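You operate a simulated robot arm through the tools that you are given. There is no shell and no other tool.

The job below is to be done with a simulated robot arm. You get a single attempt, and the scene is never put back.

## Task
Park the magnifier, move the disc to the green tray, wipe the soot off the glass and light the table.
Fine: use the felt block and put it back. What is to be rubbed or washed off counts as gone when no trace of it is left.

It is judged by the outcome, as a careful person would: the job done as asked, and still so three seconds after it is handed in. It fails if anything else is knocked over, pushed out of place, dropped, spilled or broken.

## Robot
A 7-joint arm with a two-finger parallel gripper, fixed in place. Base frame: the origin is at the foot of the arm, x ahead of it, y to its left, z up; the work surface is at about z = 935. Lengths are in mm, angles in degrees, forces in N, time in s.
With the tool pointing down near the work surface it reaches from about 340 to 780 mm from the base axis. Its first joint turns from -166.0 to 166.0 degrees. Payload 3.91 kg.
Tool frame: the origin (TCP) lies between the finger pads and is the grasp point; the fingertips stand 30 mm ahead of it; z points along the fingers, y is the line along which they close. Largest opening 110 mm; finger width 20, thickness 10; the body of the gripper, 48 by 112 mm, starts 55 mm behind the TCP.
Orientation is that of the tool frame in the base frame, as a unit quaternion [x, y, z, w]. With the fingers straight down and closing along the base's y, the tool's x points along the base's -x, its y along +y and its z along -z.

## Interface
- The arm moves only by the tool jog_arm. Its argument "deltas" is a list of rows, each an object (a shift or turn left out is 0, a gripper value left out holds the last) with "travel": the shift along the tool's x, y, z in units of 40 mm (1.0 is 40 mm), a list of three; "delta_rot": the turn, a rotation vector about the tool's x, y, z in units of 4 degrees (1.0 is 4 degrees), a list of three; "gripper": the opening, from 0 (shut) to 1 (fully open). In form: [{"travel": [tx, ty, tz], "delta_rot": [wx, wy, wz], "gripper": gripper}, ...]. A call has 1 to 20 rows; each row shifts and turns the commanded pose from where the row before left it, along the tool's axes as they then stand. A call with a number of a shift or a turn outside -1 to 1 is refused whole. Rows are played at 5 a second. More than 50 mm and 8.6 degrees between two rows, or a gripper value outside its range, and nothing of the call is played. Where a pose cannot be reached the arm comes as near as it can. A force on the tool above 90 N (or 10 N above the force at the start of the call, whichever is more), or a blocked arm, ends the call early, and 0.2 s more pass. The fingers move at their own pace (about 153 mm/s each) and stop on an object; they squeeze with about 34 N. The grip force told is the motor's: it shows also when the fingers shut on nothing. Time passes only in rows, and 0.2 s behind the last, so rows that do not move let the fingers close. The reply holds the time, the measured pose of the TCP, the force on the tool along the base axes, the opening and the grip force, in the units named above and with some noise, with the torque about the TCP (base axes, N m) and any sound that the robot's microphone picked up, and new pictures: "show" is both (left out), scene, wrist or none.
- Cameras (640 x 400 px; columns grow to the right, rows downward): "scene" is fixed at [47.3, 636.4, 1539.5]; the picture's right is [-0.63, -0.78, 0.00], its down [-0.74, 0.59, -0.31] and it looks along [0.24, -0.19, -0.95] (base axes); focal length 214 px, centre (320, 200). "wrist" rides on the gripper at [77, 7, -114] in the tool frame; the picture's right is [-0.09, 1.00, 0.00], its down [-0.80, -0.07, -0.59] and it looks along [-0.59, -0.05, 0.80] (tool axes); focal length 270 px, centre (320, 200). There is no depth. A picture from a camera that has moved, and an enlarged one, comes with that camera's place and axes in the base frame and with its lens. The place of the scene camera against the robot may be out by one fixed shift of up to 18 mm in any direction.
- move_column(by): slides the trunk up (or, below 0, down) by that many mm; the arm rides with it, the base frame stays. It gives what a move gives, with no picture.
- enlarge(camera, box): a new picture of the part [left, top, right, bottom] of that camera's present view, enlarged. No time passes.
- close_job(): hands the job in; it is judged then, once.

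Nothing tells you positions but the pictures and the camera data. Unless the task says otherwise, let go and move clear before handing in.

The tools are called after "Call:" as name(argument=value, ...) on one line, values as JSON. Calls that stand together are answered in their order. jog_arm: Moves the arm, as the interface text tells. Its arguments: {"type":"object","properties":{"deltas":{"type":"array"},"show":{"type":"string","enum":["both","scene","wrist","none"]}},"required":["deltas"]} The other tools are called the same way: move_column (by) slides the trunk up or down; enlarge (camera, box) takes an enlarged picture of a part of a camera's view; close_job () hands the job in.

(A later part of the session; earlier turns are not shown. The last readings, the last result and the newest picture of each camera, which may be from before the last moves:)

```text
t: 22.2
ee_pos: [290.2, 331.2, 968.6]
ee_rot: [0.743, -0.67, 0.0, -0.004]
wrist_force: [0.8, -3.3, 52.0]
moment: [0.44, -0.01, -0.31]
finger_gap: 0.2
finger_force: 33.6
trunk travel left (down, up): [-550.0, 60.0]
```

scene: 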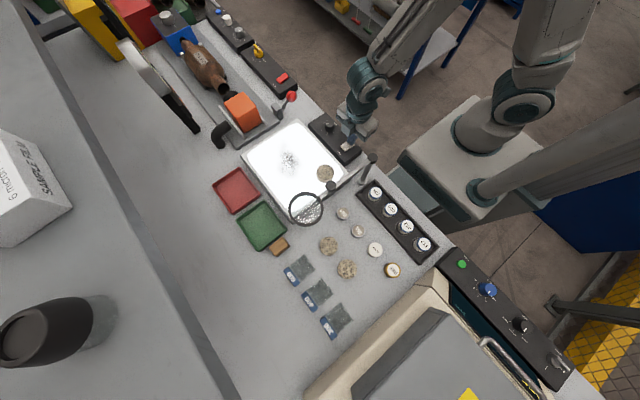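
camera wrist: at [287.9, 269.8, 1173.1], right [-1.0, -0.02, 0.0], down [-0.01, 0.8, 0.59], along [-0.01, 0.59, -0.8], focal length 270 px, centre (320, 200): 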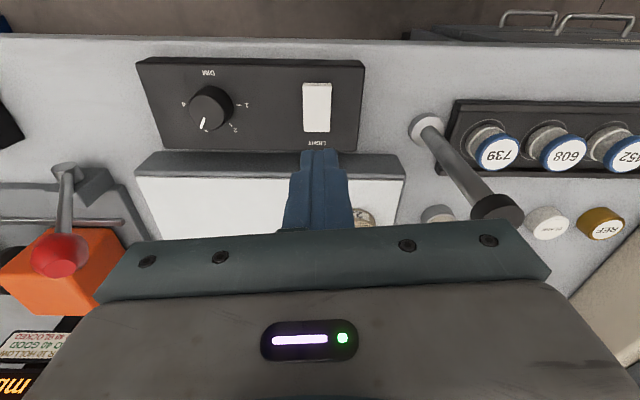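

A click, and the table is lit. Now I'll lift, return to the knob and try swinging the magnifier clockwise to park it clear of the glass.

Call:
jog_arm(deltas=[{"travel": [0, 0, -1]}, {"travel": [0, 0, -1]}, {"travel": [0, 0, -1]}, {"travel": [0, 0, -1]}, {"travel": [0, 0, -1]}, {"travel": [0, 0, -0.6]}, {"travel": [-0.845, 0.39, 0], "gripper": 0.5}, {"travel": [-0.845, 0.39, 0]}, {"travel": [-0.845, 0.39, 0]}, {"travel": [-0.845, 0.39, 0]}, {"travel": [-0.845, 0.39, 0]}, {"travel": [-0.845, 0.39, 0]}, {"delta_rot": [0, 0, 1]}, {"delta_rot": [0, 0, 1]}, {}])

Call:
enlarge(camera="scene", box=[220, 90, 400, 250])

```text
t: 25.4
ee_pos: [177.6, 524.4, 1189.9]
ee_rot: [-0.694, 0.72, 0.0, 0.0]
wrist_force: [0.7, 0.2, 0.0]
moment: [0.02, -0.01, 0.0]
finger_gap: 55.0
finger_force: 0.1
trunk travel left (down, up): [-550.0, 60.0]
camera wrist: at [166.5, 447.7, 1304.6], right [-0.99, 0.12, 0.0], down [0.1, 0.8, 0.59], along [0.07, 0.59, -0.8], focal length 270 px, centre (320, 200)
```

scene: 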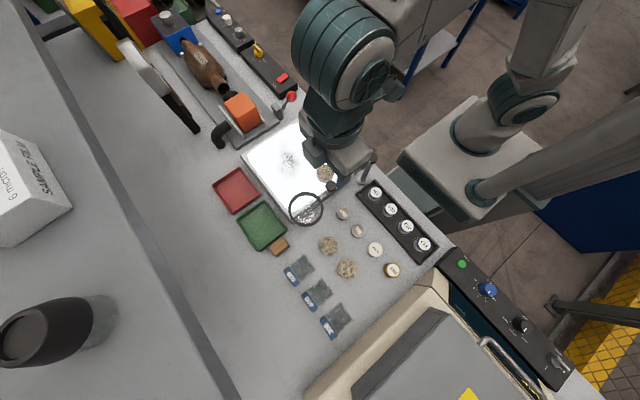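
wrist: 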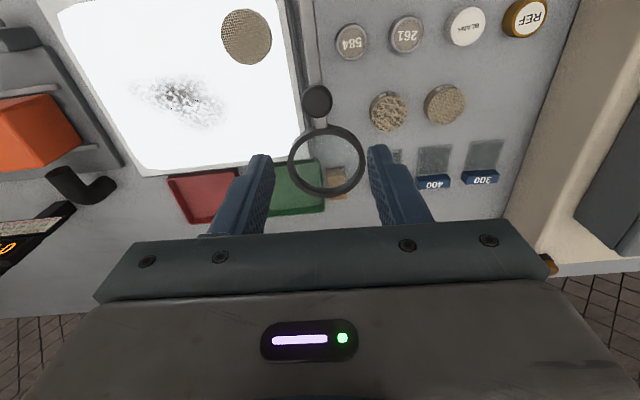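

```text
2.50 times, centred on (310, 170) of scene
camera zoom: at [47.3, 636.4, 1539.5], right [-0.63, -0.78, 0.0], down [-0.74, 0.59, -0.31], along [0.24, -0.19, -0.95], focal length 536 px, centre (345, 275)
```

zoom: 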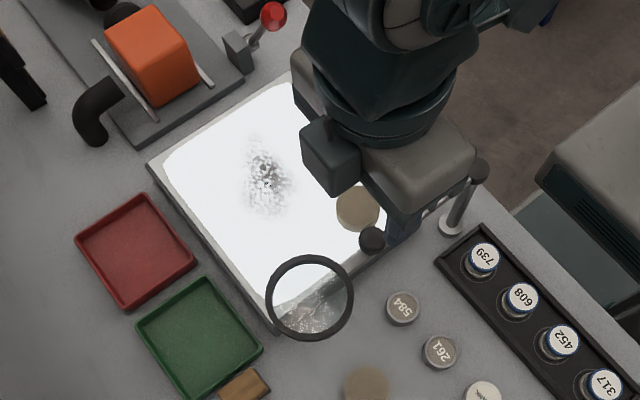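

The knob is at about (176, 516). I'll nudge over, lower around it and begin the clockwise swing.

Call:
jog_arm(deltas=[{"travel": [0.17, 0, 0.7]}, {"travel": [0, 0, 1]}, {"travel": [0, 0, 1]}, {"travel": [0, 0, 0.15], "gripper": 0.36}, {}, {"travel": [0.008, -0.225, 0], "delta_rot": [0, 0, 1]}, {"travel": [0.008, -0.225, 0], "delta_rot": [0, 0, 1]}, {"travel": [0.008, -0.225, 0], "delta_rot": [0, 0, 1]}, {"travel": [0.008, -0.225, 0], "delta_rot": [0, 0, 1]}, {"travel": [0.008, -0.225, 0], "delta_rot": [0, 0, 1]}, {"travel": [0.008, -0.225, 0], "delta_rot": [0, 0, 1]}])

```text
t: 27.8
ee_pos: [229.1, 503.1, 1076.3]
ee_rot: [-0.529, 0.849, 0.0, 0.0]
wrist_force: [-0.3, -0.5, -0.1]
moment: [-0.01, -0.01, -0.01]
finger_gap: 39.7
finger_force: 0.0
trunk travel left (down, up): [-550.0, 60.0]
camera wrist: at [188.6, 437.9, 1191.1], right [-0.86, 0.52, 0.0], down [0.42, 0.69, 0.59], along [0.31, 0.51, -0.8], focal length 270 px, centre (320, 200)
```

scene: 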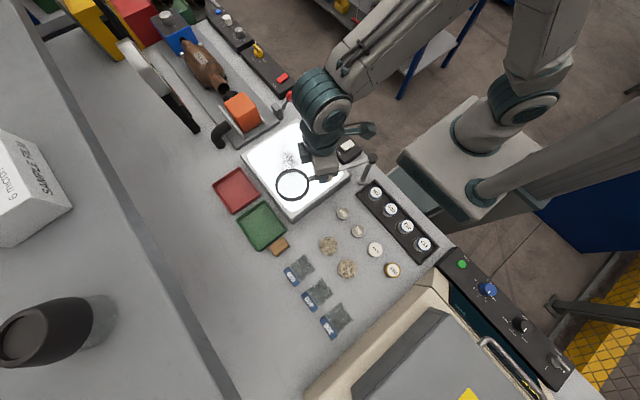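
wrist: 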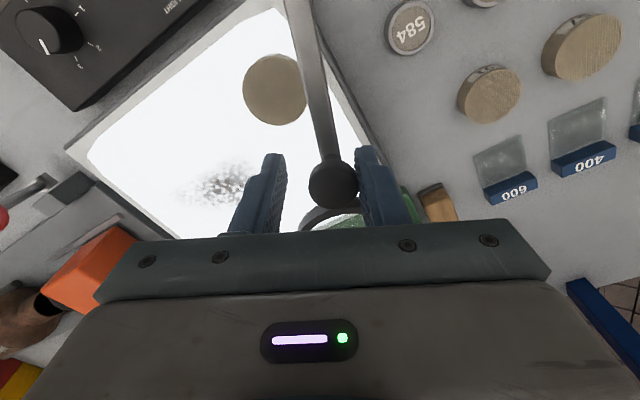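

Call:
jog_arm(deltas=[{"travel": [0.008, -0.225, 0], "delta_rot": [0, 0, 1]}, {"travel": [0.008, -0.225, 0], "delta_rot": [0, 0, 1]}, {"travel": [0.008, -0.225, 0], "delta_rot": [0, 0, 1]}, {"travel": [0.008, -0.225, 0], "delta_rot": [0, 0, 1]}, {"travel": [0.008, -0.225, 0], "delta_rot": [0, 0, 1]}, {"travel": [0.008, -0.225, 0], "delta_rot": [0, 0, 1]}, {"travel": [0.008, -0.225, 0], "delta_rot": [0, 0, 1]}, {"travel": [0.008, -0.225, 0], "delta_rot": [0, 0, 1]}, {"travel": [0.008, -0.225, 0], "delta_rot": [0, 0, 1]}, {"travel": [0.008, -0.225, 0], "delta_rot": [0, 0, 1]}])

```text
t: 30.0
ee_pos: [288.9, 441.2, 1075.0]
ee_rot: [-0.208, 0.978, 0.0, 0.0]
wrist_force: [0.9, 0.1, -0.2]
moment: [0.01, -0.02, -0.01]
finger_gap: 39.7
finger_force: 0.1
trunk travel left (down, up): [-550.0, 60.0]
camera wrist: at [214.7, 416.1, 1190.7], right [-0.32, 0.95, 0.0], down [0.76, 0.26, 0.59], along [0.56, 0.19, -0.8], focal length 270 px, centre (320, 200)
```

scene: 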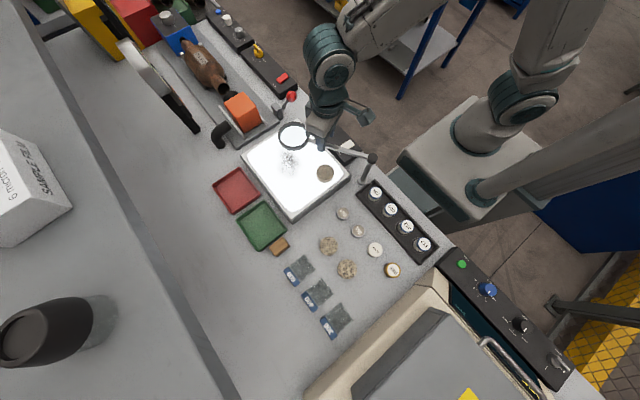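
wrist: 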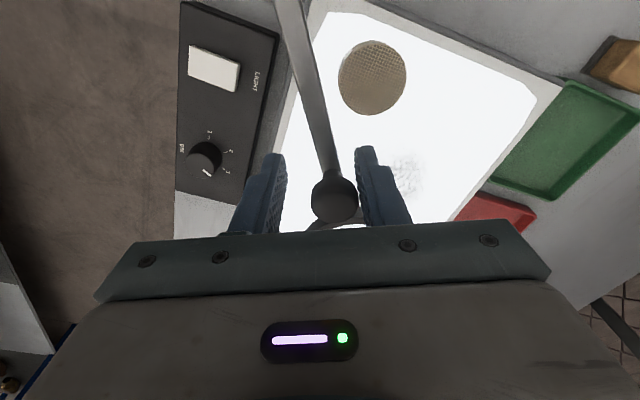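

Call:
jog_arm(deltas=[{"travel": [0.008, -0.225, 0], "delta_rot": [0, 0, 1]}, {"travel": [0.008, -0.225, 0], "delta_rot": [0, 0, 1]}, {"travel": [0.008, -0.225, 0], "delta_rot": [0, 0, 1]}, {"travel": [0.008, -0.225, 0], "delta_rot": [0, 0, 1]}, {"travel": [0.008, -0.225, 0], "delta_rot": [0, 0, 1]}, {"travel": [0.008, -0.225, 0], "delta_rot": [0, 0, 1]}, {"travel": [0.008, -0.225, 0], "delta_rot": [0, 0, 1]}])

```text
t: 31.6
ee_pos: [293.5, 406.5, 1076.2]
ee_rot: [0.03, 1.0, -0.006, 0.004]
wrist_force: [-25.7, 33.8, 16.1]
moment: [0.74, 0.0, 1.09]
finger_gap: 56.1
finger_force: 16.3
trunk travel left (down, up): [-550.0, 60.0]
camera wrist: at [214.5, 420.0, 1190.0], right [0.15, 0.99, -0.01], down [0.79, -0.11, 0.6], along [0.59, -0.1, -0.8], focal length 270 px, centre (320, 200)
```

scene: 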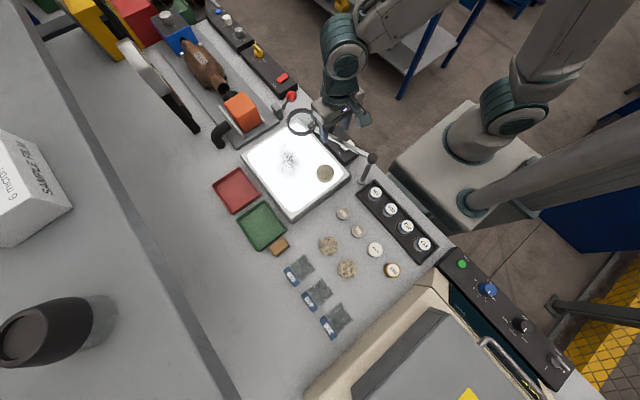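
wrist: 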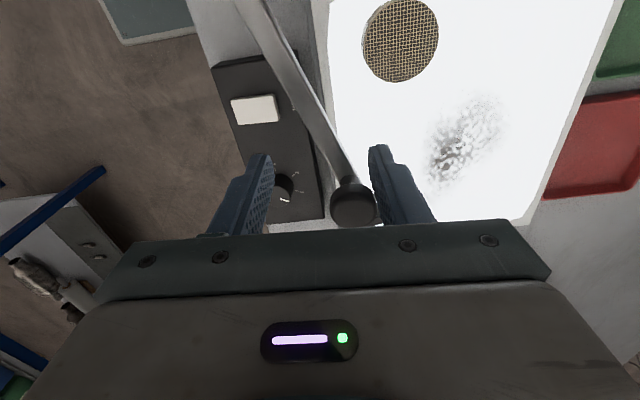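

Clockwise also stops firmly at about 15°, with the lens still over the glass. The counter-clockwise stop, where the lens centre is off the plate, must be the parked end, so I'll swing it back there.

Call:
jog_arm(deltas=[{"travel": [0.008, 0.225, 0], "delta_rot": [0, 0, -1]}, {"travel": [0.008, 0.225, 0], "delta_rot": [0, 0, -1]}, {"travel": [0.008, 0.225, 0], "delta_rot": [0, 0, -1]}, {"travel": [0.008, 0.225, 0], "delta_rot": [0, 0, -1]}, {"travel": [0.008, 0.225, 0], "delta_rot": [0, 0, -1]}, {"travel": [0.008, 0.225, 0], "delta_rot": [0, 0, -1]}, {"travel": [0.008, 0.225, 0], "delta_rot": [0, 0, -1]}, {"travel": [0.008, 0.225, 0], "delta_rot": [0, 0, -1]}, {"travel": [0.008, 0.225, 0], "delta_rot": [0, 0, -1]}, {"travel": [0.008, 0.225, 0], "delta_rot": [0, 0, -1]}, {"travel": [0.008, 0.225, 0], "delta_rot": [0, 0, -1]}, {"travel": [0.008, 0.225, 0], "delta_rot": [0, 0, -1]}, {"travel": [0.008, 0.225, 0], "delta_rot": [0, 0, -1]}, {"travel": [0.008, 0.225, 0], "delta_rot": [0, 0, -1]}, {"travel": [0.008, 0.225, 0], "delta_rot": [0, 0, -1]}, {"travel": [0.008, 0.225, 0], "delta_rot": [0, 0, -1]}, {"travel": [0.008, 0.225, 0], "delta_rot": [0, 0, -1]}, {"travel": [0.008, 0.225, 0], "delta_rot": [0, 0, -1]}, {"travel": [0.008, 0.225, 0], "delta_rot": [0, 0, -1]}, {"travel": [0.008, 0.225, 0], "delta_rot": [0, 0, -1]}])

```text
t: 32.1
ee_pos: [294.9, 360.9, 1087.6]
ee_rot: [0.006, 1.0, 0.023, 0.016]
wrist_force: [-1.2, 1.5, 1.0]
moment: [-0.13, -0.09, -0.03]
finger_gap: 38.9
finger_force: 0.1
trunk travel left (down, up): [-550.0, 60.0]
stopped in row 2: the arm was blocked; the commanded pose is now the measured one
camera wrist: at [214.6, 364.0, 1201.2], right [0.1, 0.99, 0.05], down [0.78, -0.11, 0.61], along [0.61, -0.02, -0.79], focal length 270 px, centre (320, 200)
```

scene: 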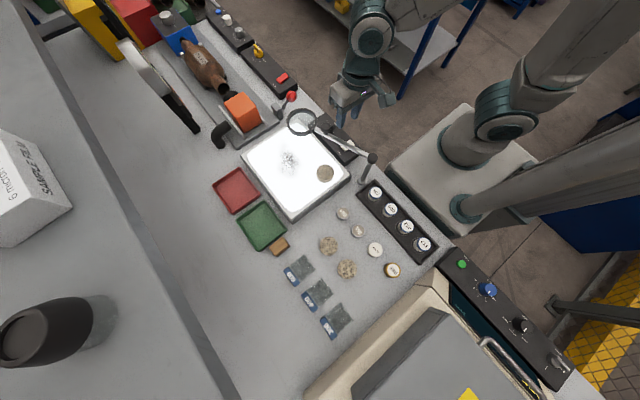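
wrist: 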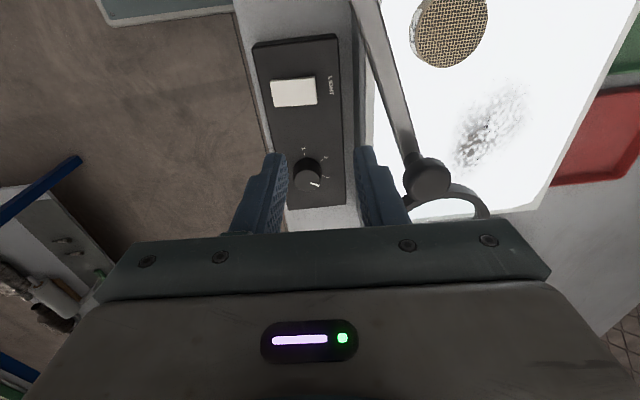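

The gripper slipped past the knob when it was blocked, and the bar stayed where it was. I'll look before going on.

Call:
enlarge(camera="scene", box=[230, 70, 400, 190])

Call:
enlarge(camera="wrist", box=[240, 0, 520, 220])

```text
3.33 times, centred on (315, 130) of scene
camera zoom: at [47.3, 636.4, 1539.5], right [-0.63, -0.78, 0.0], down [-0.74, 0.59, -0.31], along [0.24, -0.19, -0.95], focal length 715 px, centre (337, 433)
```

zoom: 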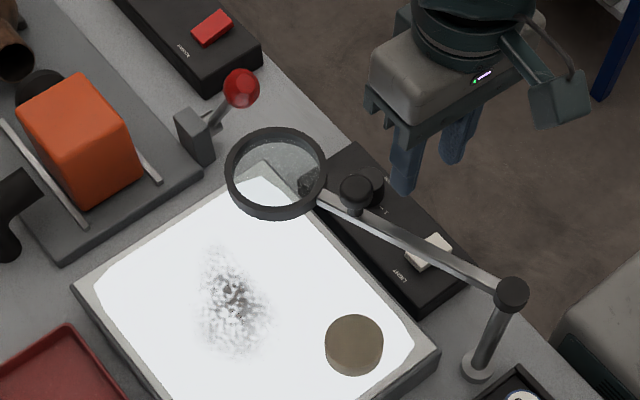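

```text
1.82 times, centred on (380, 110) of wrist
camera zoom: at [214.6, 364.0, 1201.2], right [0.1, 0.99, 0.05], down [0.78, -0.11, 0.61], along [0.61, -0.02, -0.79], focal length 491 px, centre (211, 364)
```

zoom: 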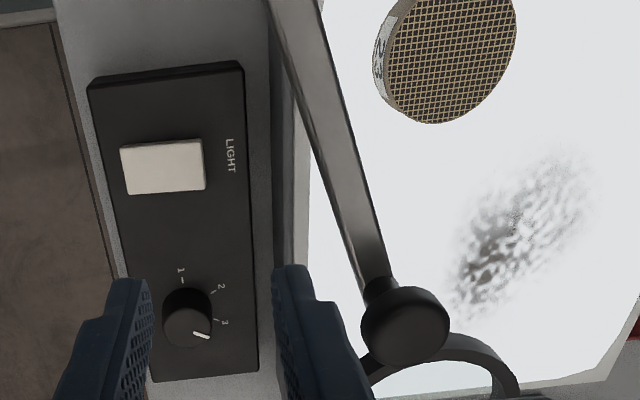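

It's a hinge stop: nothing is touching the lens. I'll lift, correct the small tilt and re-cage the knob at (305, 423).

Call:
jog_arm(deltas=[{"travel": [0, 0, -1]}, {"travel": [0, 0, -1]}, {"travel": [0, 0, -1]}, {"delta_rot": [0.66, 0.46, 0], "gripper": 0.55}, {"travel": [-0.18, 0.84, 0]}, {"travel": [-0.18, 0.84, 0]}, {"delta_rot": [0, 0, -1]}, {"delta_rot": [0, 0, -1]}, {"delta_rot": [0, 0, -1]}, {"delta_rot": [0, 0, -1]}, {}])

```text
t: 32.5
ee_pos: [291.3, 228.8, 1125.5]
ee_rot: [0.014, 0.996, 0.086, 0.015]
wrist_force: [-2.2, -2.2, -0.6]
moment: [0.09, -0.13, -0.05]
finger_gap: 39.7
finger_force: 0.1
trunk travel left (down, up): [-550.0, 60.0]
stopped in row 1: the arm was blocked; the commanded pose is now the measured one
camera wrist: at [211.7, 219.0, 1238.5], right [0.12, 0.98, 0.17], down [0.78, -0.2, 0.59], along [0.62, 0.07, -0.79], focal length 270 px, centre (320, 200)
```

scene: 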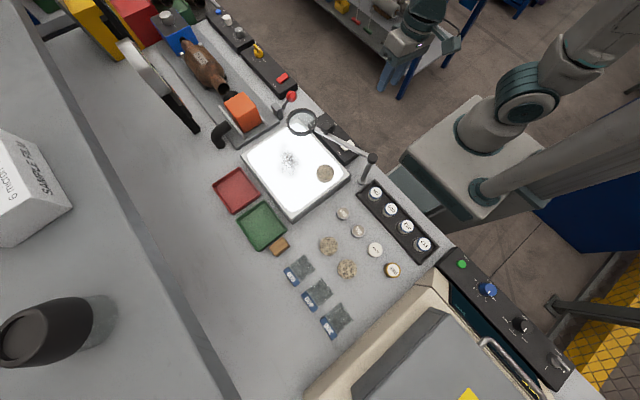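
wrist: 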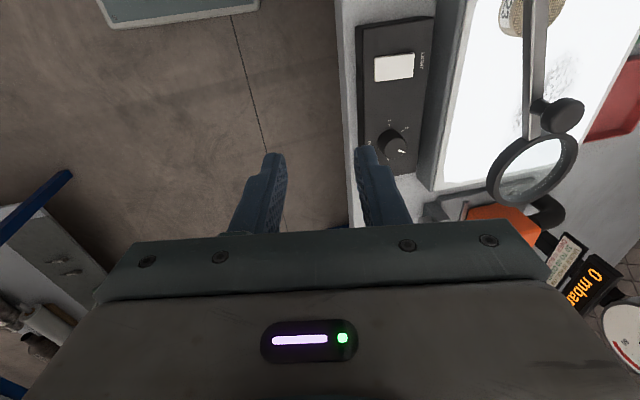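

The arm swung further than commanded, so it seems to be recovering from the blocked posture. I'll let it settle with still rows.

Call:
jog_arm(deltas=[{}, {}], show="scene")

```text
t: 33.3
ee_pos: [296.4, 278.4, 1116.9]
ee_rot: [0.008, 0.998, 0.066, 0.011]
wrist_force: [-0.6, 0.4, -0.1]
moment: [0.0, -0.05, 0.02]
finger_gap: 39.7
finger_force: 0.1
trunk travel left (down, up): [-550.0, 60.0]
stopped in row 2: the arm was blocked; the commanded pose is now the measured one
```

scene: 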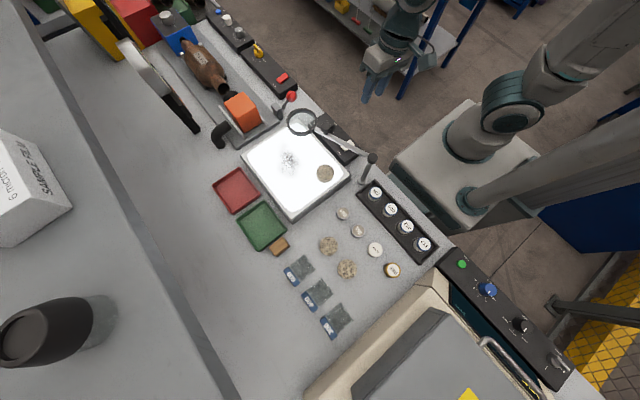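

Call:
jog_arm(deltas=[{}, {}, {}], show="both")

```text
t: 34.1
ee_pos: [300.3, 284.5, 1114.7]
ee_rot: [0.006, 0.998, 0.061, 0.01]
wrist_force: [-1.0, -0.6, -0.2]
moment: [0.06, -0.06, 0.02]
finger_gap: 39.7
finger_force: 0.0
trunk travel left (down, up): [-550.0, 60.0]
camera wrist: at [220.0, 278.7, 1228.9], right [0.1, 0.99, 0.12], down [0.79, -0.15, 0.6], along [0.61, 0.04, -0.79], focal length 270 px, centre (320, 200)
```

scene: 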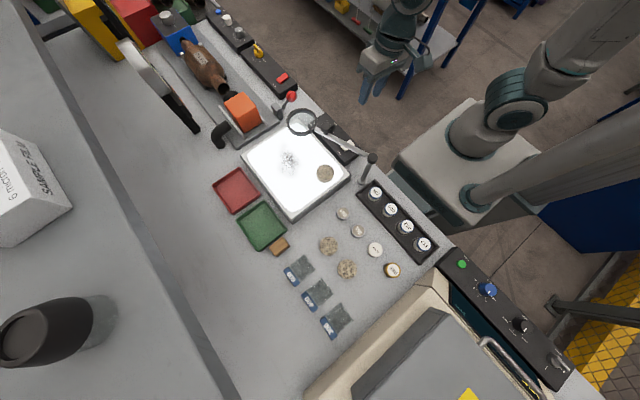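
wrist: 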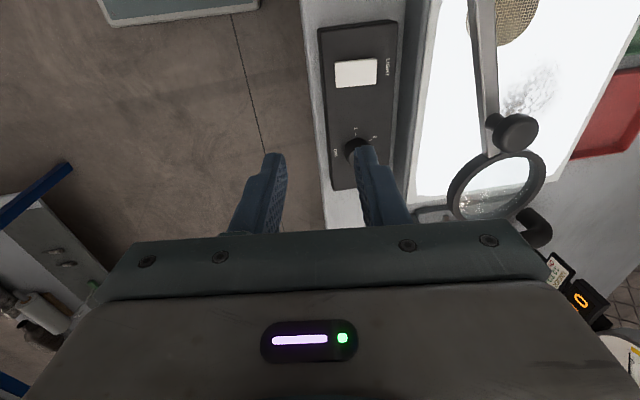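

It has settled at (300, 284, 1115) with a 7° tilt. I'll rise, straighten the tool and check.

Call:
jog_arm(deltas=[{"travel": [-0.01, 0.08, -0.66]}, {"travel": [-0.01, 0.08, -0.66]}, {"travel": [-0.01, 0.08, -0.66]}, {"delta_rot": [0.87, 0.15, 0]}, {"delta_rot": [0.87, 0.15, 0]}, {}], show="scene")

```text
t: 35.5
ee_pos: [301.1, 270.3, 1196.2]
ee_rot: [0.008, 1.0, 0.005, 0.0]
wrist_force: [0.4, -0.3, 0.2]
moment: [0.02, 0.01, -0.02]
finger_gap: 39.7
finger_force: 0.0
trunk travel left (down, up): [-550.0, 60.0]
```

scene: 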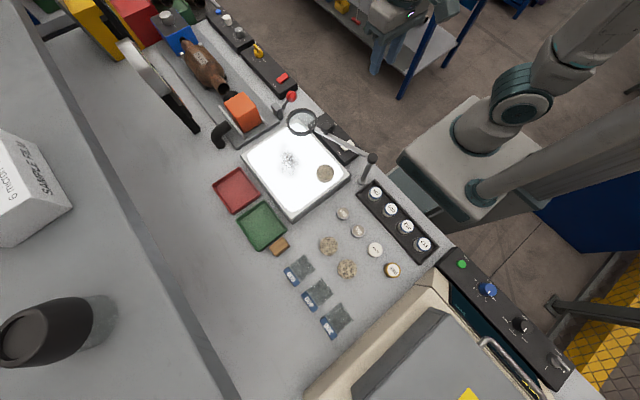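

Call:
jog_arm(deltas=[{"travel": [-0.01, 0.955, 0], "delta_rot": [0.14, 0, 0], "gripper": 0.55}, {"travel": [-0.01, 0.955, 0]}, {"travel": [-0.01, 0.955, 0]}, {"travel": [-0.01, 0.955, 0]}, {"delta_rot": [0, 0, -1]}, {"delta_rot": [0, 0, -1]}, {"delta_rot": [0, 0, -1]}, {"delta_rot": [0, 0, -1]}, {}])

```text
t: 37.5
ee_pos: [302.8, 421.5, 1197.3]
ee_rot: [-0.133, 0.991, 0.002, -0.001]
wrist_force: [-0.1, -0.5, -0.1]
moment: [-0.02, 0.04, -0.02]
finger_gap: 60.6
finger_force: 0.1
trunk travel left (down, up): [-550.0, 60.0]
camera wrist: at [227.1, 408.3, 1312.9], right [-0.18, 0.98, 0.0], down [0.79, 0.14, 0.59], along [0.58, 0.11, -0.81], focal length 270 px, centre (320, 200)
```

scene: 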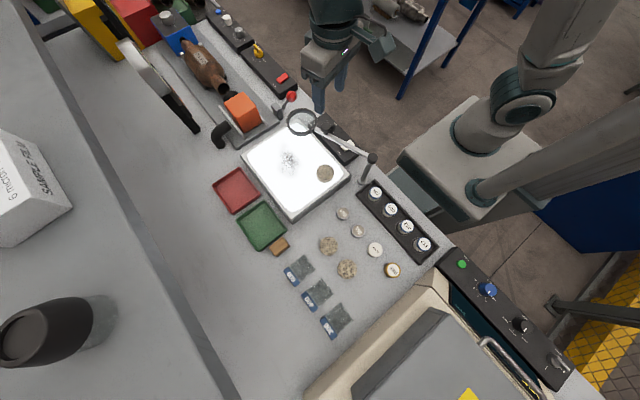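
wrist: 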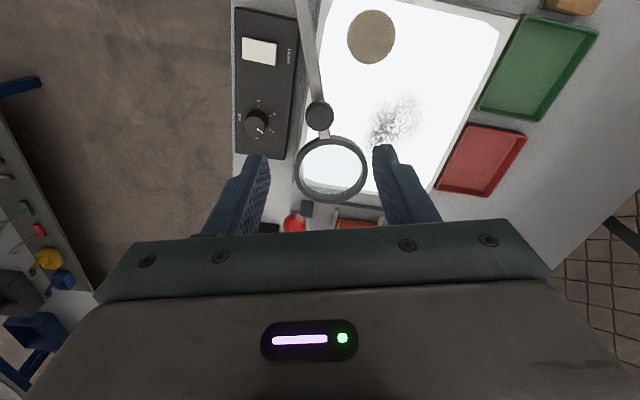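

Call:
jog_arm(deltas=[{"travel": [0, 0, 1]}, {"travel": [0, 0, 1]}, {"travel": [0, 0, 1], "gripper": 0.36}, {}, {"travel": [0.004, 0.237, 0], "delta_rot": [0, 0, -1]}, {"travel": [0.004, 0.237, 0], "delta_rot": [0, 0, -1]}, {"travel": [0.004, 0.237, 0], "delta_rot": [0, 0, -1]}, {"travel": [0.004, 0.237, 0], "delta_rot": [0, 0, -1]}, {"travel": [0.004, 0.237, 0], "delta_rot": [0, 0, -1]}, {"travel": [0.004, 0.237, 0], "delta_rot": [0, 0, -1]}, {"travel": [0.004, 0.237, 0], "delta_rot": [0, 0, -1]}, {"travel": [0.004, 0.237, 0], "delta_rot": [0, 0, -1]}, {"travel": [0.004, 0.237, 0], "delta_rot": [0, 0, -1]}, {"travel": [0.004, 0.237, 0], "delta_rot": [0, 0, -1]}, {"travel": [0.004, 0.237, 0], "delta_rot": [0, 0, -1]}, {"travel": [0.004, 0.237, 0], "delta_rot": [0, 0, -1]}])

```text
t: 40.9
ee_pos: [234.8, 506.9, 1076.9]
ee_rot: [-0.524, 0.852, 0.001, -0.001]
wrist_force: [0.7, 0.5, -0.6]
moment: [-0.03, 0.04, -0.03]
finger_gap: 39.7
finger_force: 0.0
trunk travel left (down, up): [-550.0, 60.0]
camera wrist: at [193.7, 442.9, 1192.7], right [-0.85, 0.53, 0.0], down [0.42, 0.68, 0.59], along [0.31, 0.51, -0.8], focal length 270 px, centre (320, 200)
```

scene: 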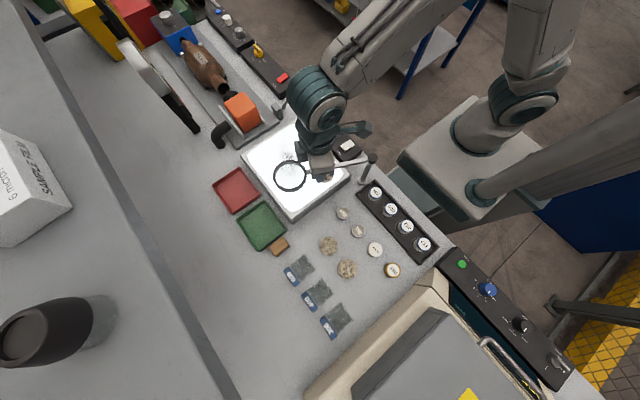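
wrist: 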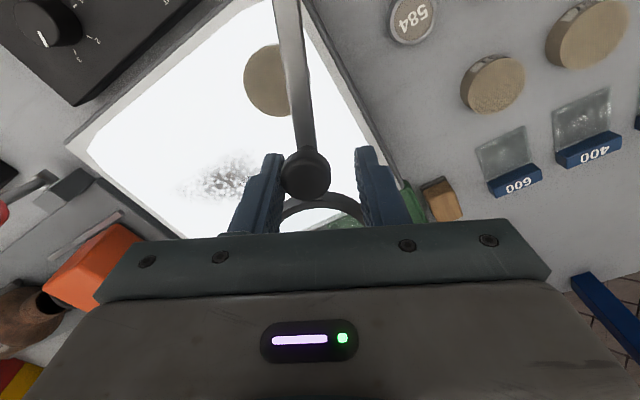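

Call:
jog_arm(deltas=[{"travel": [0.004, 0.237, 0], "delta_rot": [0, 0, -1]}, {"travel": [0.004, 0.237, 0], "delta_rot": [0, 0, -1]}, {"travel": [0.004, 0.237, 0], "delta_rot": [0, 0, -1]}, {"travel": [0.004, 0.237, 0], "delta_rot": [0, 0, -1]}, {"travel": [0.004, 0.237, 0], "delta_rot": [0, 0, -1]}, {"travel": [0.004, 0.237, 0], "delta_rot": [0, 0, -1]}, {}])

```text
t: 42.5
ee_pos: [180.5, 522.4, 1077.5]
ee_rot: [-0.691, 0.723, 0.001, 0.001]
wrist_force: [0.0, -0.6, -0.2]
moment: [-0.01, 0.0, -0.02]
finger_gap: 39.5
finger_force: 0.1
trunk travel left (down, up): [-550.0, 60.0]
camera wrist: at [169.5, 446.6, 1192.7], right [-0.99, 0.13, 0.0], down [0.11, 0.8, 0.6], along [0.08, 0.59, -0.8], focal length 270 px, centre (320, 200)
```

scene: 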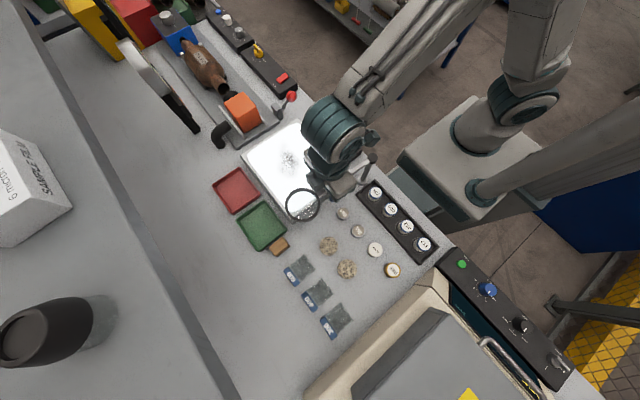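
wrist: 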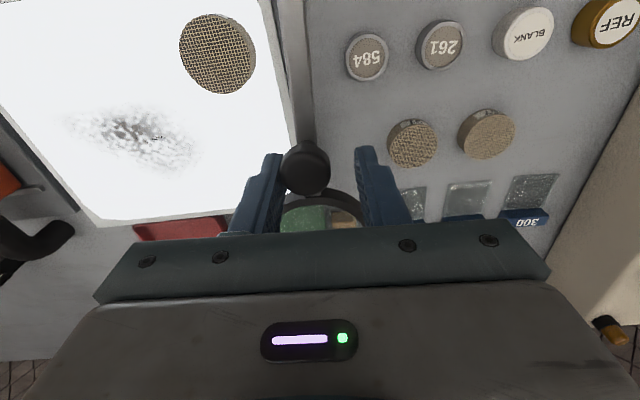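

Call:
jog_arm(deltas=[{"travel": [0.002, 0.118, 0], "delta_rot": [0, 0, -0.5]}, {"travel": [0.002, 0.118, 0], "delta_rot": [0, 0, -0.5]}, {}], show="none")

Call:
jog_arm(deltas=[{"travel": [0.002, 0.118, 0], "delta_rot": [0, 0, -0.5]}, {}], show="none")

Call:
jog_arm(deltas=[{"travel": [0.001, 0.08, 0], "delta_rot": [0, 0, -0.35]}, {}], show="none")

```text
t: 43.3
ee_pos: [170.2, 522.7, 1078.1]
ee_rot: [0.715, -0.699, -0.002, 0.0]
wrist_force: [0.4, -0.8, 0.3]
moment: [-0.01, 0.01, 0.02]
finger_gap: 39.7
finger_force: 0.3
trunk travel left (down, up): [-550.0, 60.0]
```

```text
t: 43.9
ee_pos: [170.2, 523.9, 1077.9]
ee_rot: [0.726, -0.687, -0.002, 0.0]
wrist_force: [7.5, -3.0, -0.3]
moment: [-0.05, -0.07, 0.02]
finger_gap: 43.1
finger_force: 3.8
trunk travel left (down, up): [-550.0, 60.0]
```

```text
t: 44.5
ee_pos: [167.1, 523.3, 1078.0]
ee_rot: [0.735, -0.678, -0.002, 0.0]
wrist_force: [15.5, -4.5, -1.3]
moment: [-0.04, -0.12, 0.02]
finger_gap: 47.8
finger_force: 8.2
trunk travel left (down, up): [-550.0, 60.0]
```

At the stop again, with a light push. I'll ease off, open, lift clear and check that it stays.

Call:
jog_arm(deltas=[{"travel": [0, -0.12, 0]}, {"gripper": 0.6}, {}, {"travel": [0, 0, -1]}, {"travel": [0, 0, -1]}, {"travel": [0, 0, -1]}, {}])

Call:
enlarge(camera="wrist", box=[120, 0, 440, 230])

```text
t: 46.1
ee_pos: [168.5, 521.9, 1198.8]
ee_rot: [0.735, -0.678, -0.002, 0.0]
wrist_force: [0.4, 0.4, 0.0]
moment: [0.0, -0.04, 0.03]
finger_gap: 65.7
finger_force: 0.1
trunk travel left (down, up): [-550.0, 60.0]
camera wrist: at [168.5, 445.6, 1313.7], right [-1.0, 0.01, 0.0], down [0.01, 0.8, 0.6], along [0.0, 0.6, -0.8], focal length 270 px, centre (320, 200)
```

scene: 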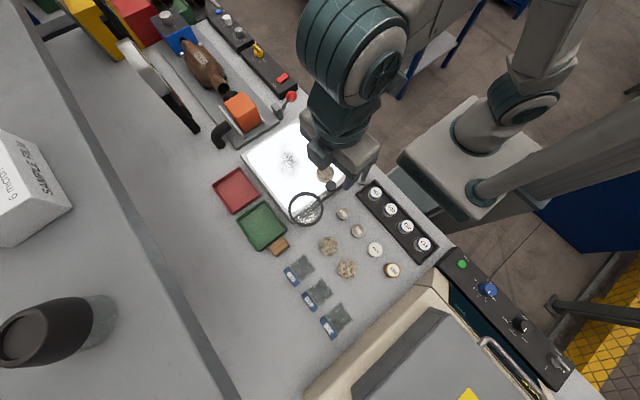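
wrist: 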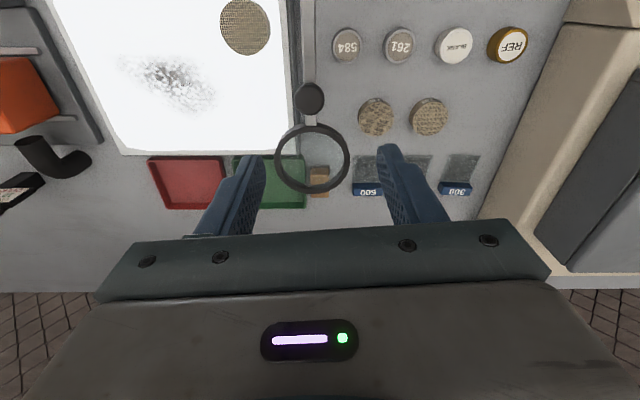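

```text
1.74 times, centred on (280, 115) of wrist
camera zoom: at [168.5, 445.6, 1313.7], right [-1.0, 0.01, 0.0], down [0.01, 0.8, 0.6], along [0.0, 0.6, -0.8], focal length 470 px, centre (390, 348)
```

zoom: 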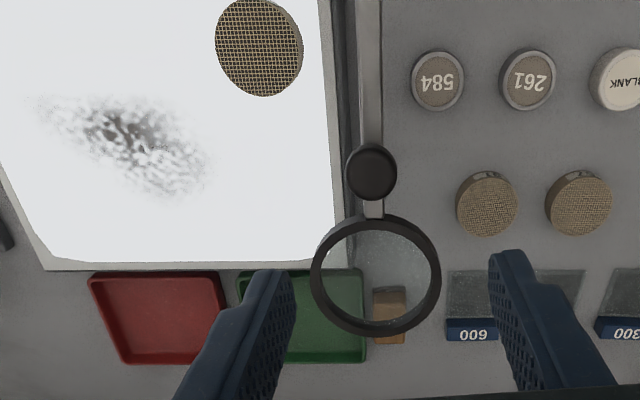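

The magnifier is now as far off the glass as its hinge allows. Triangulating again puts the disc at about (254, 468) with its top near z 944. I'll turn the gripper so its body and camera stay clear of the bar, then go over the disc.

Call:
jog_arm(deltas=[{"delta_rot": [0, 0, -1]}, {"delta_rot": [0, 0, -1]}, {"delta_rot": [0, 0, -1]}, {"delta_rot": [0, 0, -1]}, {"delta_rot": [0, 0, -1]}, {"delta_rot": [0, 0, -1]}, {"delta_rot": [0, 0, -1]}, {"delta_rot": [0, 0, -1]}, {"delta_rot": [0, 0, -1]}, {"delta_rot": [0, 0, -1]}, {"delta_rot": [0, 0, -1]}, {"delta_rot": [0, 0, -1]}, {"delta_rot": [0, 0, -1]}, {"delta_rot": [0, 0, -1]}, {"delta_rot": [0, 0, -1]}, {"delta_rot": [0, 0, -1]}, {"delta_rot": [0, 0, -1]}, {"delta_rot": [0, 0, -1]}, {"delta_rot": [0, 0, -1]}, {}])

```text
t: 50.3
ee_pos: [168.0, 523.1, 1198.4]
ee_rot: [0.997, -0.081, -0.002, -0.001]
wrist_force: [0.0, 0.3, -0.2]
moment: [0.0, -0.01, -0.01]
finger_gap: 66.1
finger_force: 0.1
trunk travel left (down, up): [-550.0, 60.0]
camera wrist: at [242.2, 504.8, 1313.2], right [-0.25, -0.97, 0.0], down [-0.78, 0.2, 0.6], along [-0.58, 0.15, -0.8], focal length 270 px, centre (320, 200)
```

scene: 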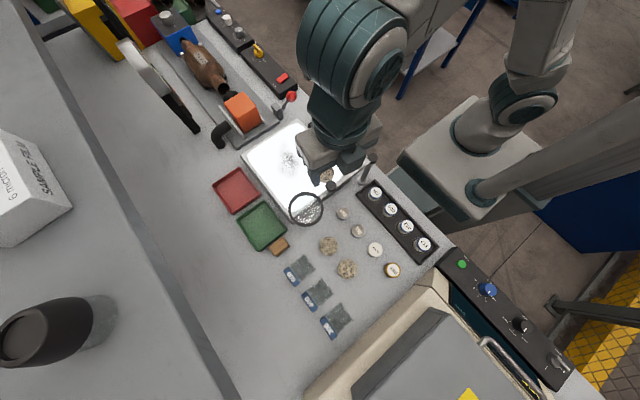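
wrist: 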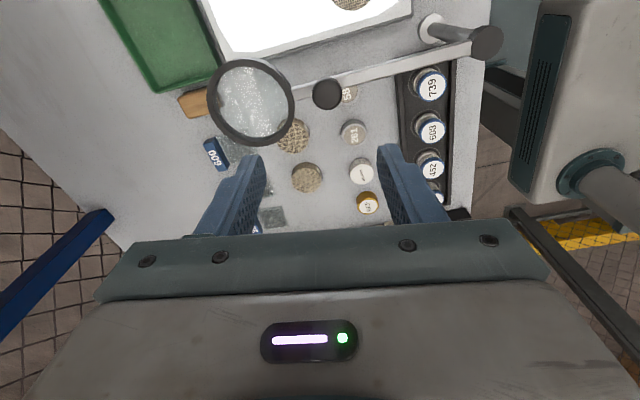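

Call:
jog_arm(deltas=[{"travel": [0.78, 0.337, 0], "gripper": 0.85}, {"travel": [0.78, 0.337, 0]}, {"travel": [0.78, 0.337, 0]}, {"travel": [0, 0, 1]}, {"travel": [0, 0, 1]}, {}])

Call:
enlarge(camera="wrist", box=[200, 0, 440, 220])

```text
t: 51.7
ee_pos: [254.8, 467.8, 1118.8]
ee_rot: [0.997, -0.082, -0.001, -0.001]
wrist_force: [0.1, -0.2, 0.3]
moment: [-0.01, 0.0, -0.01]
finger_gap: 93.5
finger_force: 0.1
trunk travel left (down, up): [-550.0, 60.0]
camera wrist: at [328.3, 448.9, 1233.2], right [-0.25, -0.97, 0.0], down [-0.78, 0.2, 0.6], along [-0.58, 0.15, -0.8], focal length 270 px, centre (320, 200)
```

scene: 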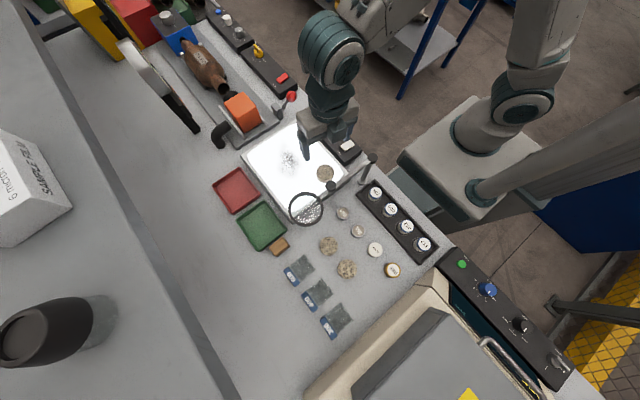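
wrist: 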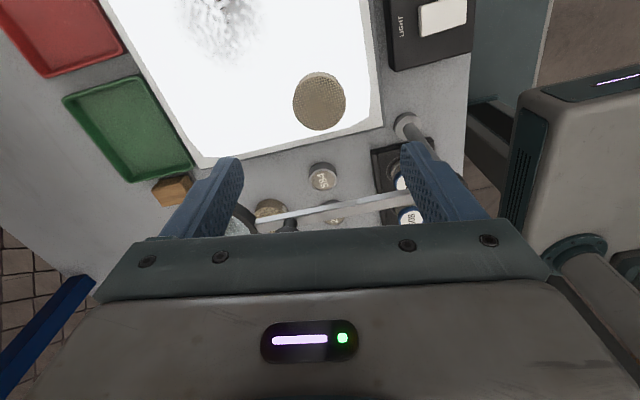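

```text
1.82 times, centred on (320, 110) of wrist
camera zoom: at [328.3, 448.9, 1233.2], right [-0.25, -0.97, 0.0], down [-0.78, 0.2, 0.6], along [-0.58, 0.15, -0.8], focal length 491 px, centre (320, 364)
```

zoom: 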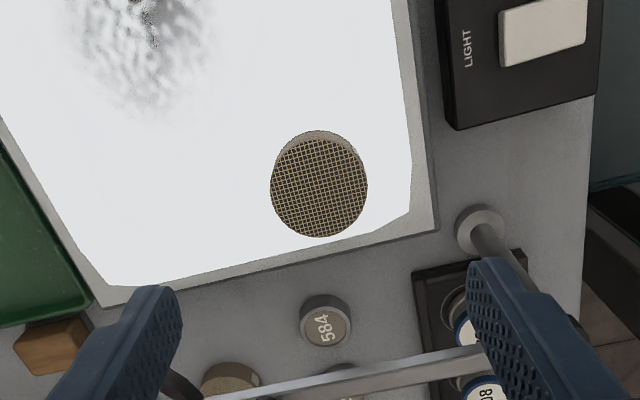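

Combining three views puts the disc at about (248.5, 470.5) with its top near z 960. I'll centre over it and descend partway with the fingers open.

Call:
jog_arm(deltas=[{"travel": [-0.166, -0.04, 0.9]}, {"travel": [0, 0, 0.9]}, {"travel": [0, 0, 0.9]}, {"travel": [0, 0, 0.5]}, {}])

Call:
enlarge(camera="wrist", box=[200, 60, 440, 240])

Call:
enlarge(camera="scene", box=[280, 100, 400, 220])

```text
t: 52.9
ee_pos: [247.0, 471.8, 990.5]
ee_rot: [0.997, -0.082, -0.002, -0.001]
wrist_force: [-0.5, 0.1, 0.7]
moment: [0.01, 0.02, -0.02]
finger_gap: 93.7
finger_force: 0.1
trunk travel left (down, up): [-550.0, 60.0]
camera wrist: at [322.5, 453.0, 1106.1], right [-0.25, -0.97, 0.0], down [-0.78, 0.2, 0.6], along [-0.58, 0.15, -0.8], focal length 270 px, centre (320, 200)
```

scene: 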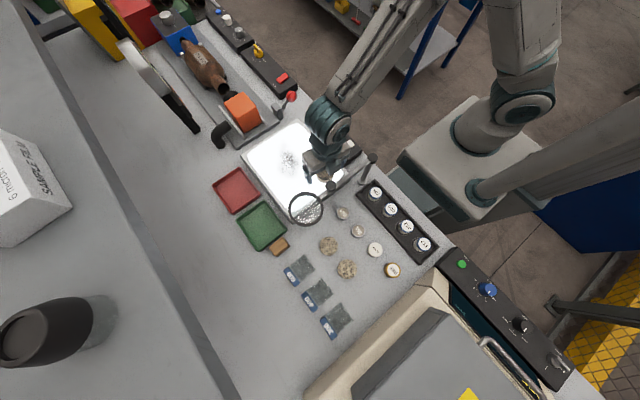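
wrist: 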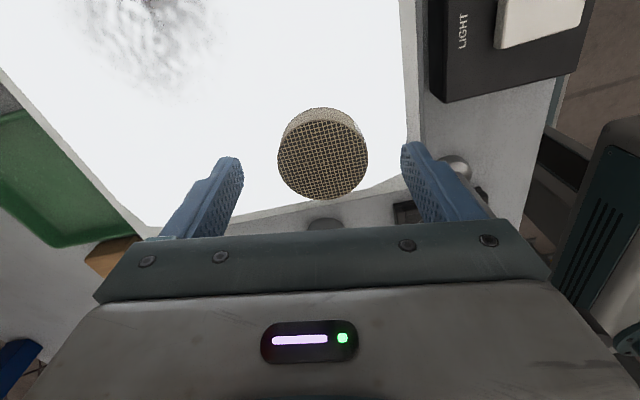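

```text
2.22 times, centred on (320, 150) of wrist
camera zoom: at [322.5, 453.0, 1106.1], right [-0.25, -0.97, 0.0], down [-0.78, 0.2, 0.6], along [-0.58, 0.15, -0.8], focal length 601 px, centre (320, 311)
```

zoom: 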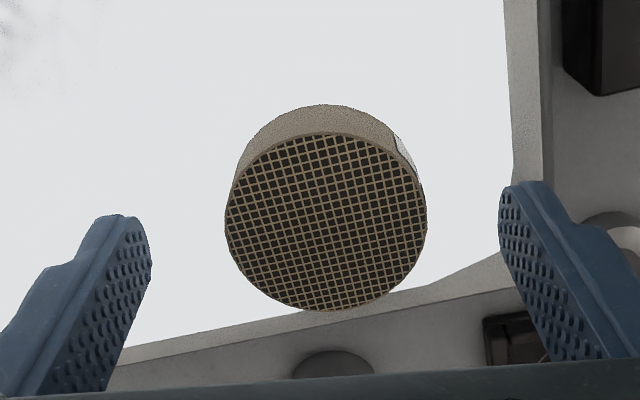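

```text
3.33 times, centred on (340, 160) of scene
camera zoom: at [47.3, 636.4, 1539.5], right [-0.63, -0.78, 0.0], down [-0.74, 0.59, -0.31], along [0.24, -0.19, -0.95], focal length 715 px, centre (253, 333)
```

zoom: 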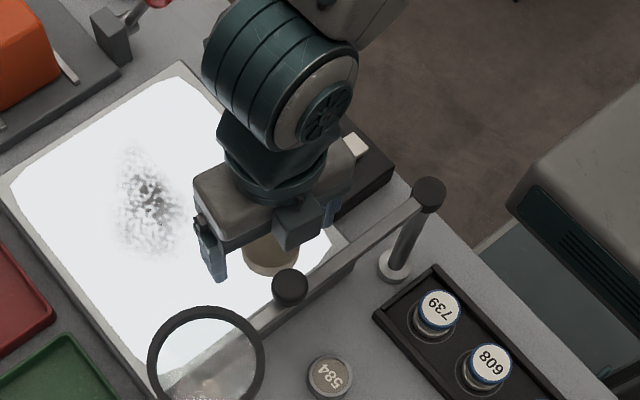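

The disc is centred between the fingers. It's about 20 mm thick, which puts the glass near z 940. I'll lower 14 mm, close and lift slightly.

Call:
jog_arm(deltas=[{"travel": [0, 0, 0.2]}, {"travel": [0, 0, 0.16]}, {"gripper": 0.3}, {}, {"gripper": 0.3}, {}], show="wrist")

```text
t: 54.3
ee_pos: [248.5, 468.9, 980.3]
ee_rot: [0.997, -0.081, 0.001, -0.005]
wrist_force: [2.4, -12.7, 52.1]
moment: [-1.96, 0.14, -0.08]
finger_gap: 49.3
finger_force: 33.7
trunk travel left (down, up): [-550.0, 60.0]
camera wrist: at [321.8, 449.7, 1095.3], right [-0.25, -0.97, -0.01], down [-0.78, 0.2, 0.6], along [-0.58, 0.15, -0.8], focal length 270 px, centre (320, 200)
```

wrist: 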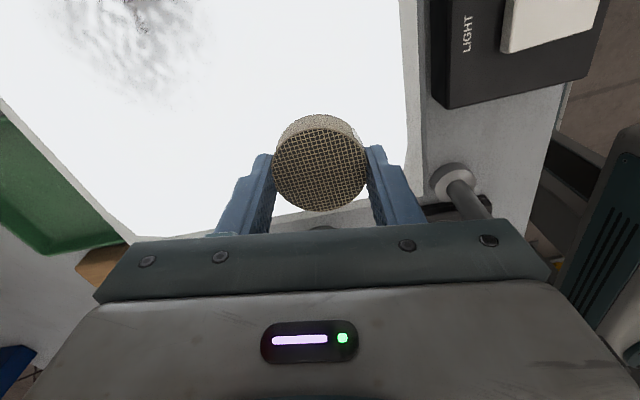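

The fingertips are lightly on the glass, so the glass is at about z 950. The disc is gripped at 49 mm. I'll lift it straight up.

Call:
jog_arm(deltas=[{"travel": [0, 0, -0.15]}, {"travel": [0, 0, -0.3]}, {"travel": [0, 0, -0.6]}, {}])

```text
t: 55.3
ee_pos: [247.9, 470.1, 1018.6]
ee_rot: [0.997, -0.082, -0.002, 0.0]
wrist_force: [0.5, 0.6, -0.5]
moment: [0.0, 0.03, 0.0]
finger_gap: 49.6
finger_force: 33.1
trunk travel left (down, up): [-550.0, 60.0]
camera wrist: at [322.7, 451.5, 1133.3], right [-0.25, -0.97, 0.0], down [-0.78, 0.2, 0.6], along [-0.58, 0.15, -0.8], focal length 270 px, centre (320, 200)
```

scene: 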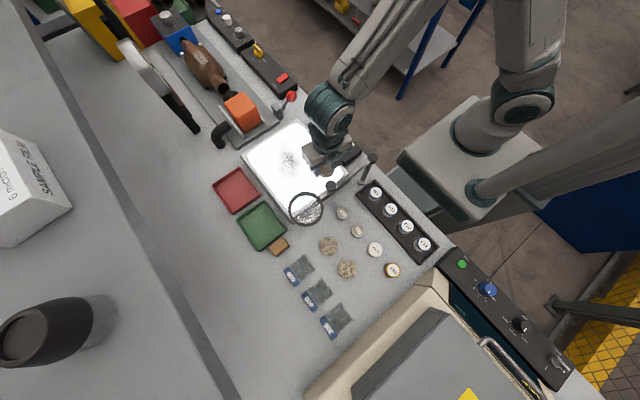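
wrist: 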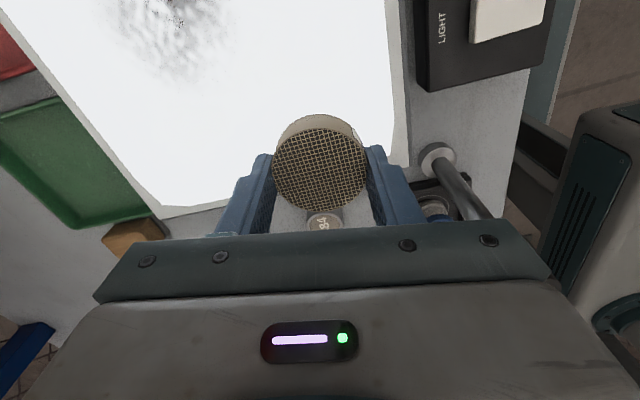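

The disc is held. I'll raise it above the magnifier's height, carry it over the green tray (centre about (242, 706)) and look down.

Call:
jog_arm(deltas=[{"travel": [0, 0, -1]}, {"travel": [0, 0, -1]}, {"travel": [0, 0, -1]}, {"travel": [0, 0, -0.5], "delta_rot": [0, 0, -1]}, {"delta_rot": [0, 0, -1]}, {"travel": [-0.047, -0.9, 0]}, {"travel": [-0.047, -0.9, 0]}, {"travel": [-0.047, -0.9, 0]}, {"travel": [-0.047, -0.9, 0]}, {"travel": [-0.047, -0.9, 0]}, {"travel": [-0.047, -0.9, 0]}, {"travel": [0, -0.5, 0]}, {}])

Call:
enlarge(camera="wrist", box=[160, 40, 480, 240])

```text
t: 58.1
ee_pos: [236.1, 665.4, 1150.7]
ee_rot: [1.0, -0.011, -0.001, -0.001]
wrist_force: [-0.5, 1.0, -0.7]
moment: [-0.03, 0.03, 0.01]
finger_gap: 49.2
finger_force: 34.1
out of reach, approached as far as the arm can: row 11, 12
trunk travel left (down, up): [-550.0, 60.0]
camera wrist: at [312.3, 657.3, 1265.1], right [-0.11, -0.99, 0.0], down [-0.8, 0.09, 0.6], along [-0.59, 0.07, -0.8], focal length 270 px, centre (320, 200)
```

scene: 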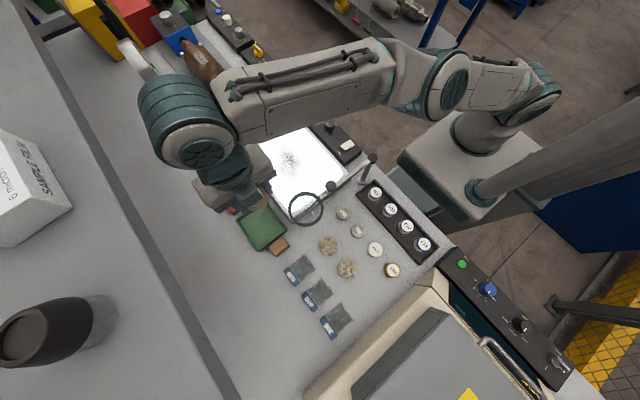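
wrist: 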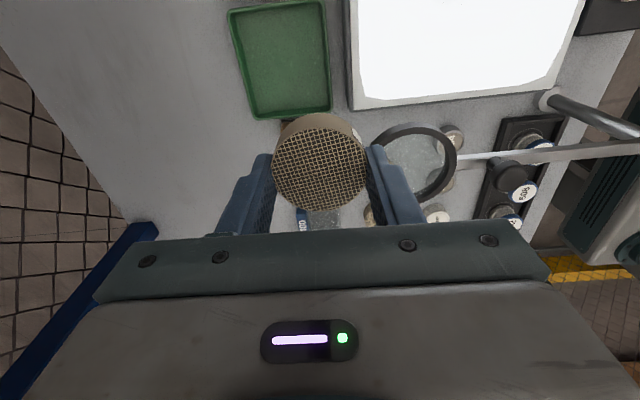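

```text
2.00 times, centred on (320, 140) of wrist
camera zoom: at [312.3, 657.3, 1265.1], right [-0.11, -0.99, 0.0], down [-0.8, 0.09, 0.6], along [-0.59, 0.07, -0.8], focal length 541 px, centre (320, 320)
```

zoom: 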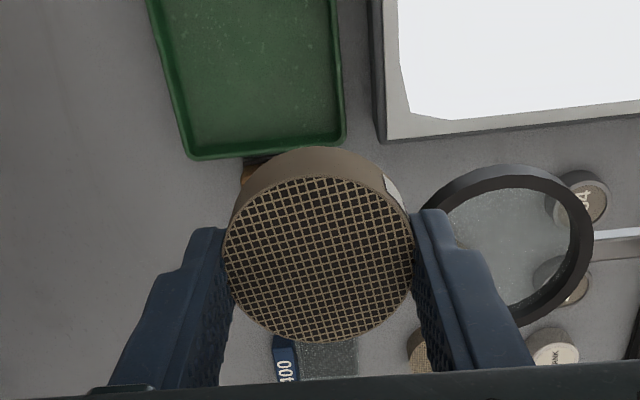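

The tray is just out of reach at this height. I'll come down some, still clear of the lens, and then approach.

Call:
jog_arm(deltas=[{"travel": [0, 0, 0.6]}, {"travel": [0, 0, 0.6]}, {"travel": [0, 0, 0.6]}, {}], show="wrist")

```text
t: 59.1
ee_pos: [236.3, 667.3, 1077.3]
ee_rot: [1.0, -0.011, -0.001, -0.001]
wrist_force: [-0.1, 0.0, -1.0]
moment: [0.03, -0.02, -0.01]
finger_gap: 49.3
finger_force: 33.7
trunk travel left (down, up): [-550.0, 60.0]
camera wrist: at [312.1, 658.7, 1191.7], right [-0.11, -0.99, 0.0], down [-0.8, 0.09, 0.6], along [-0.59, 0.07, -0.8], focal length 270 px, centre (320, 200)
```

wrist: 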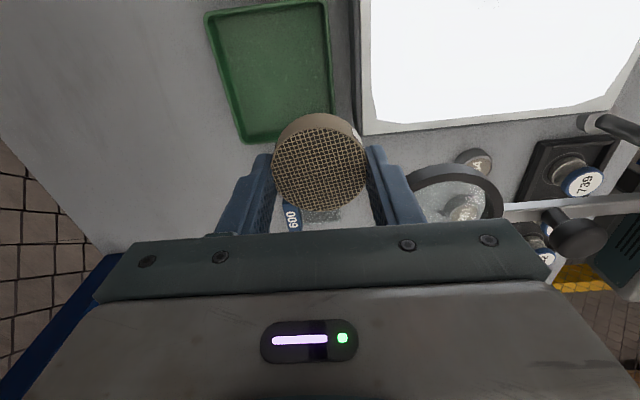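

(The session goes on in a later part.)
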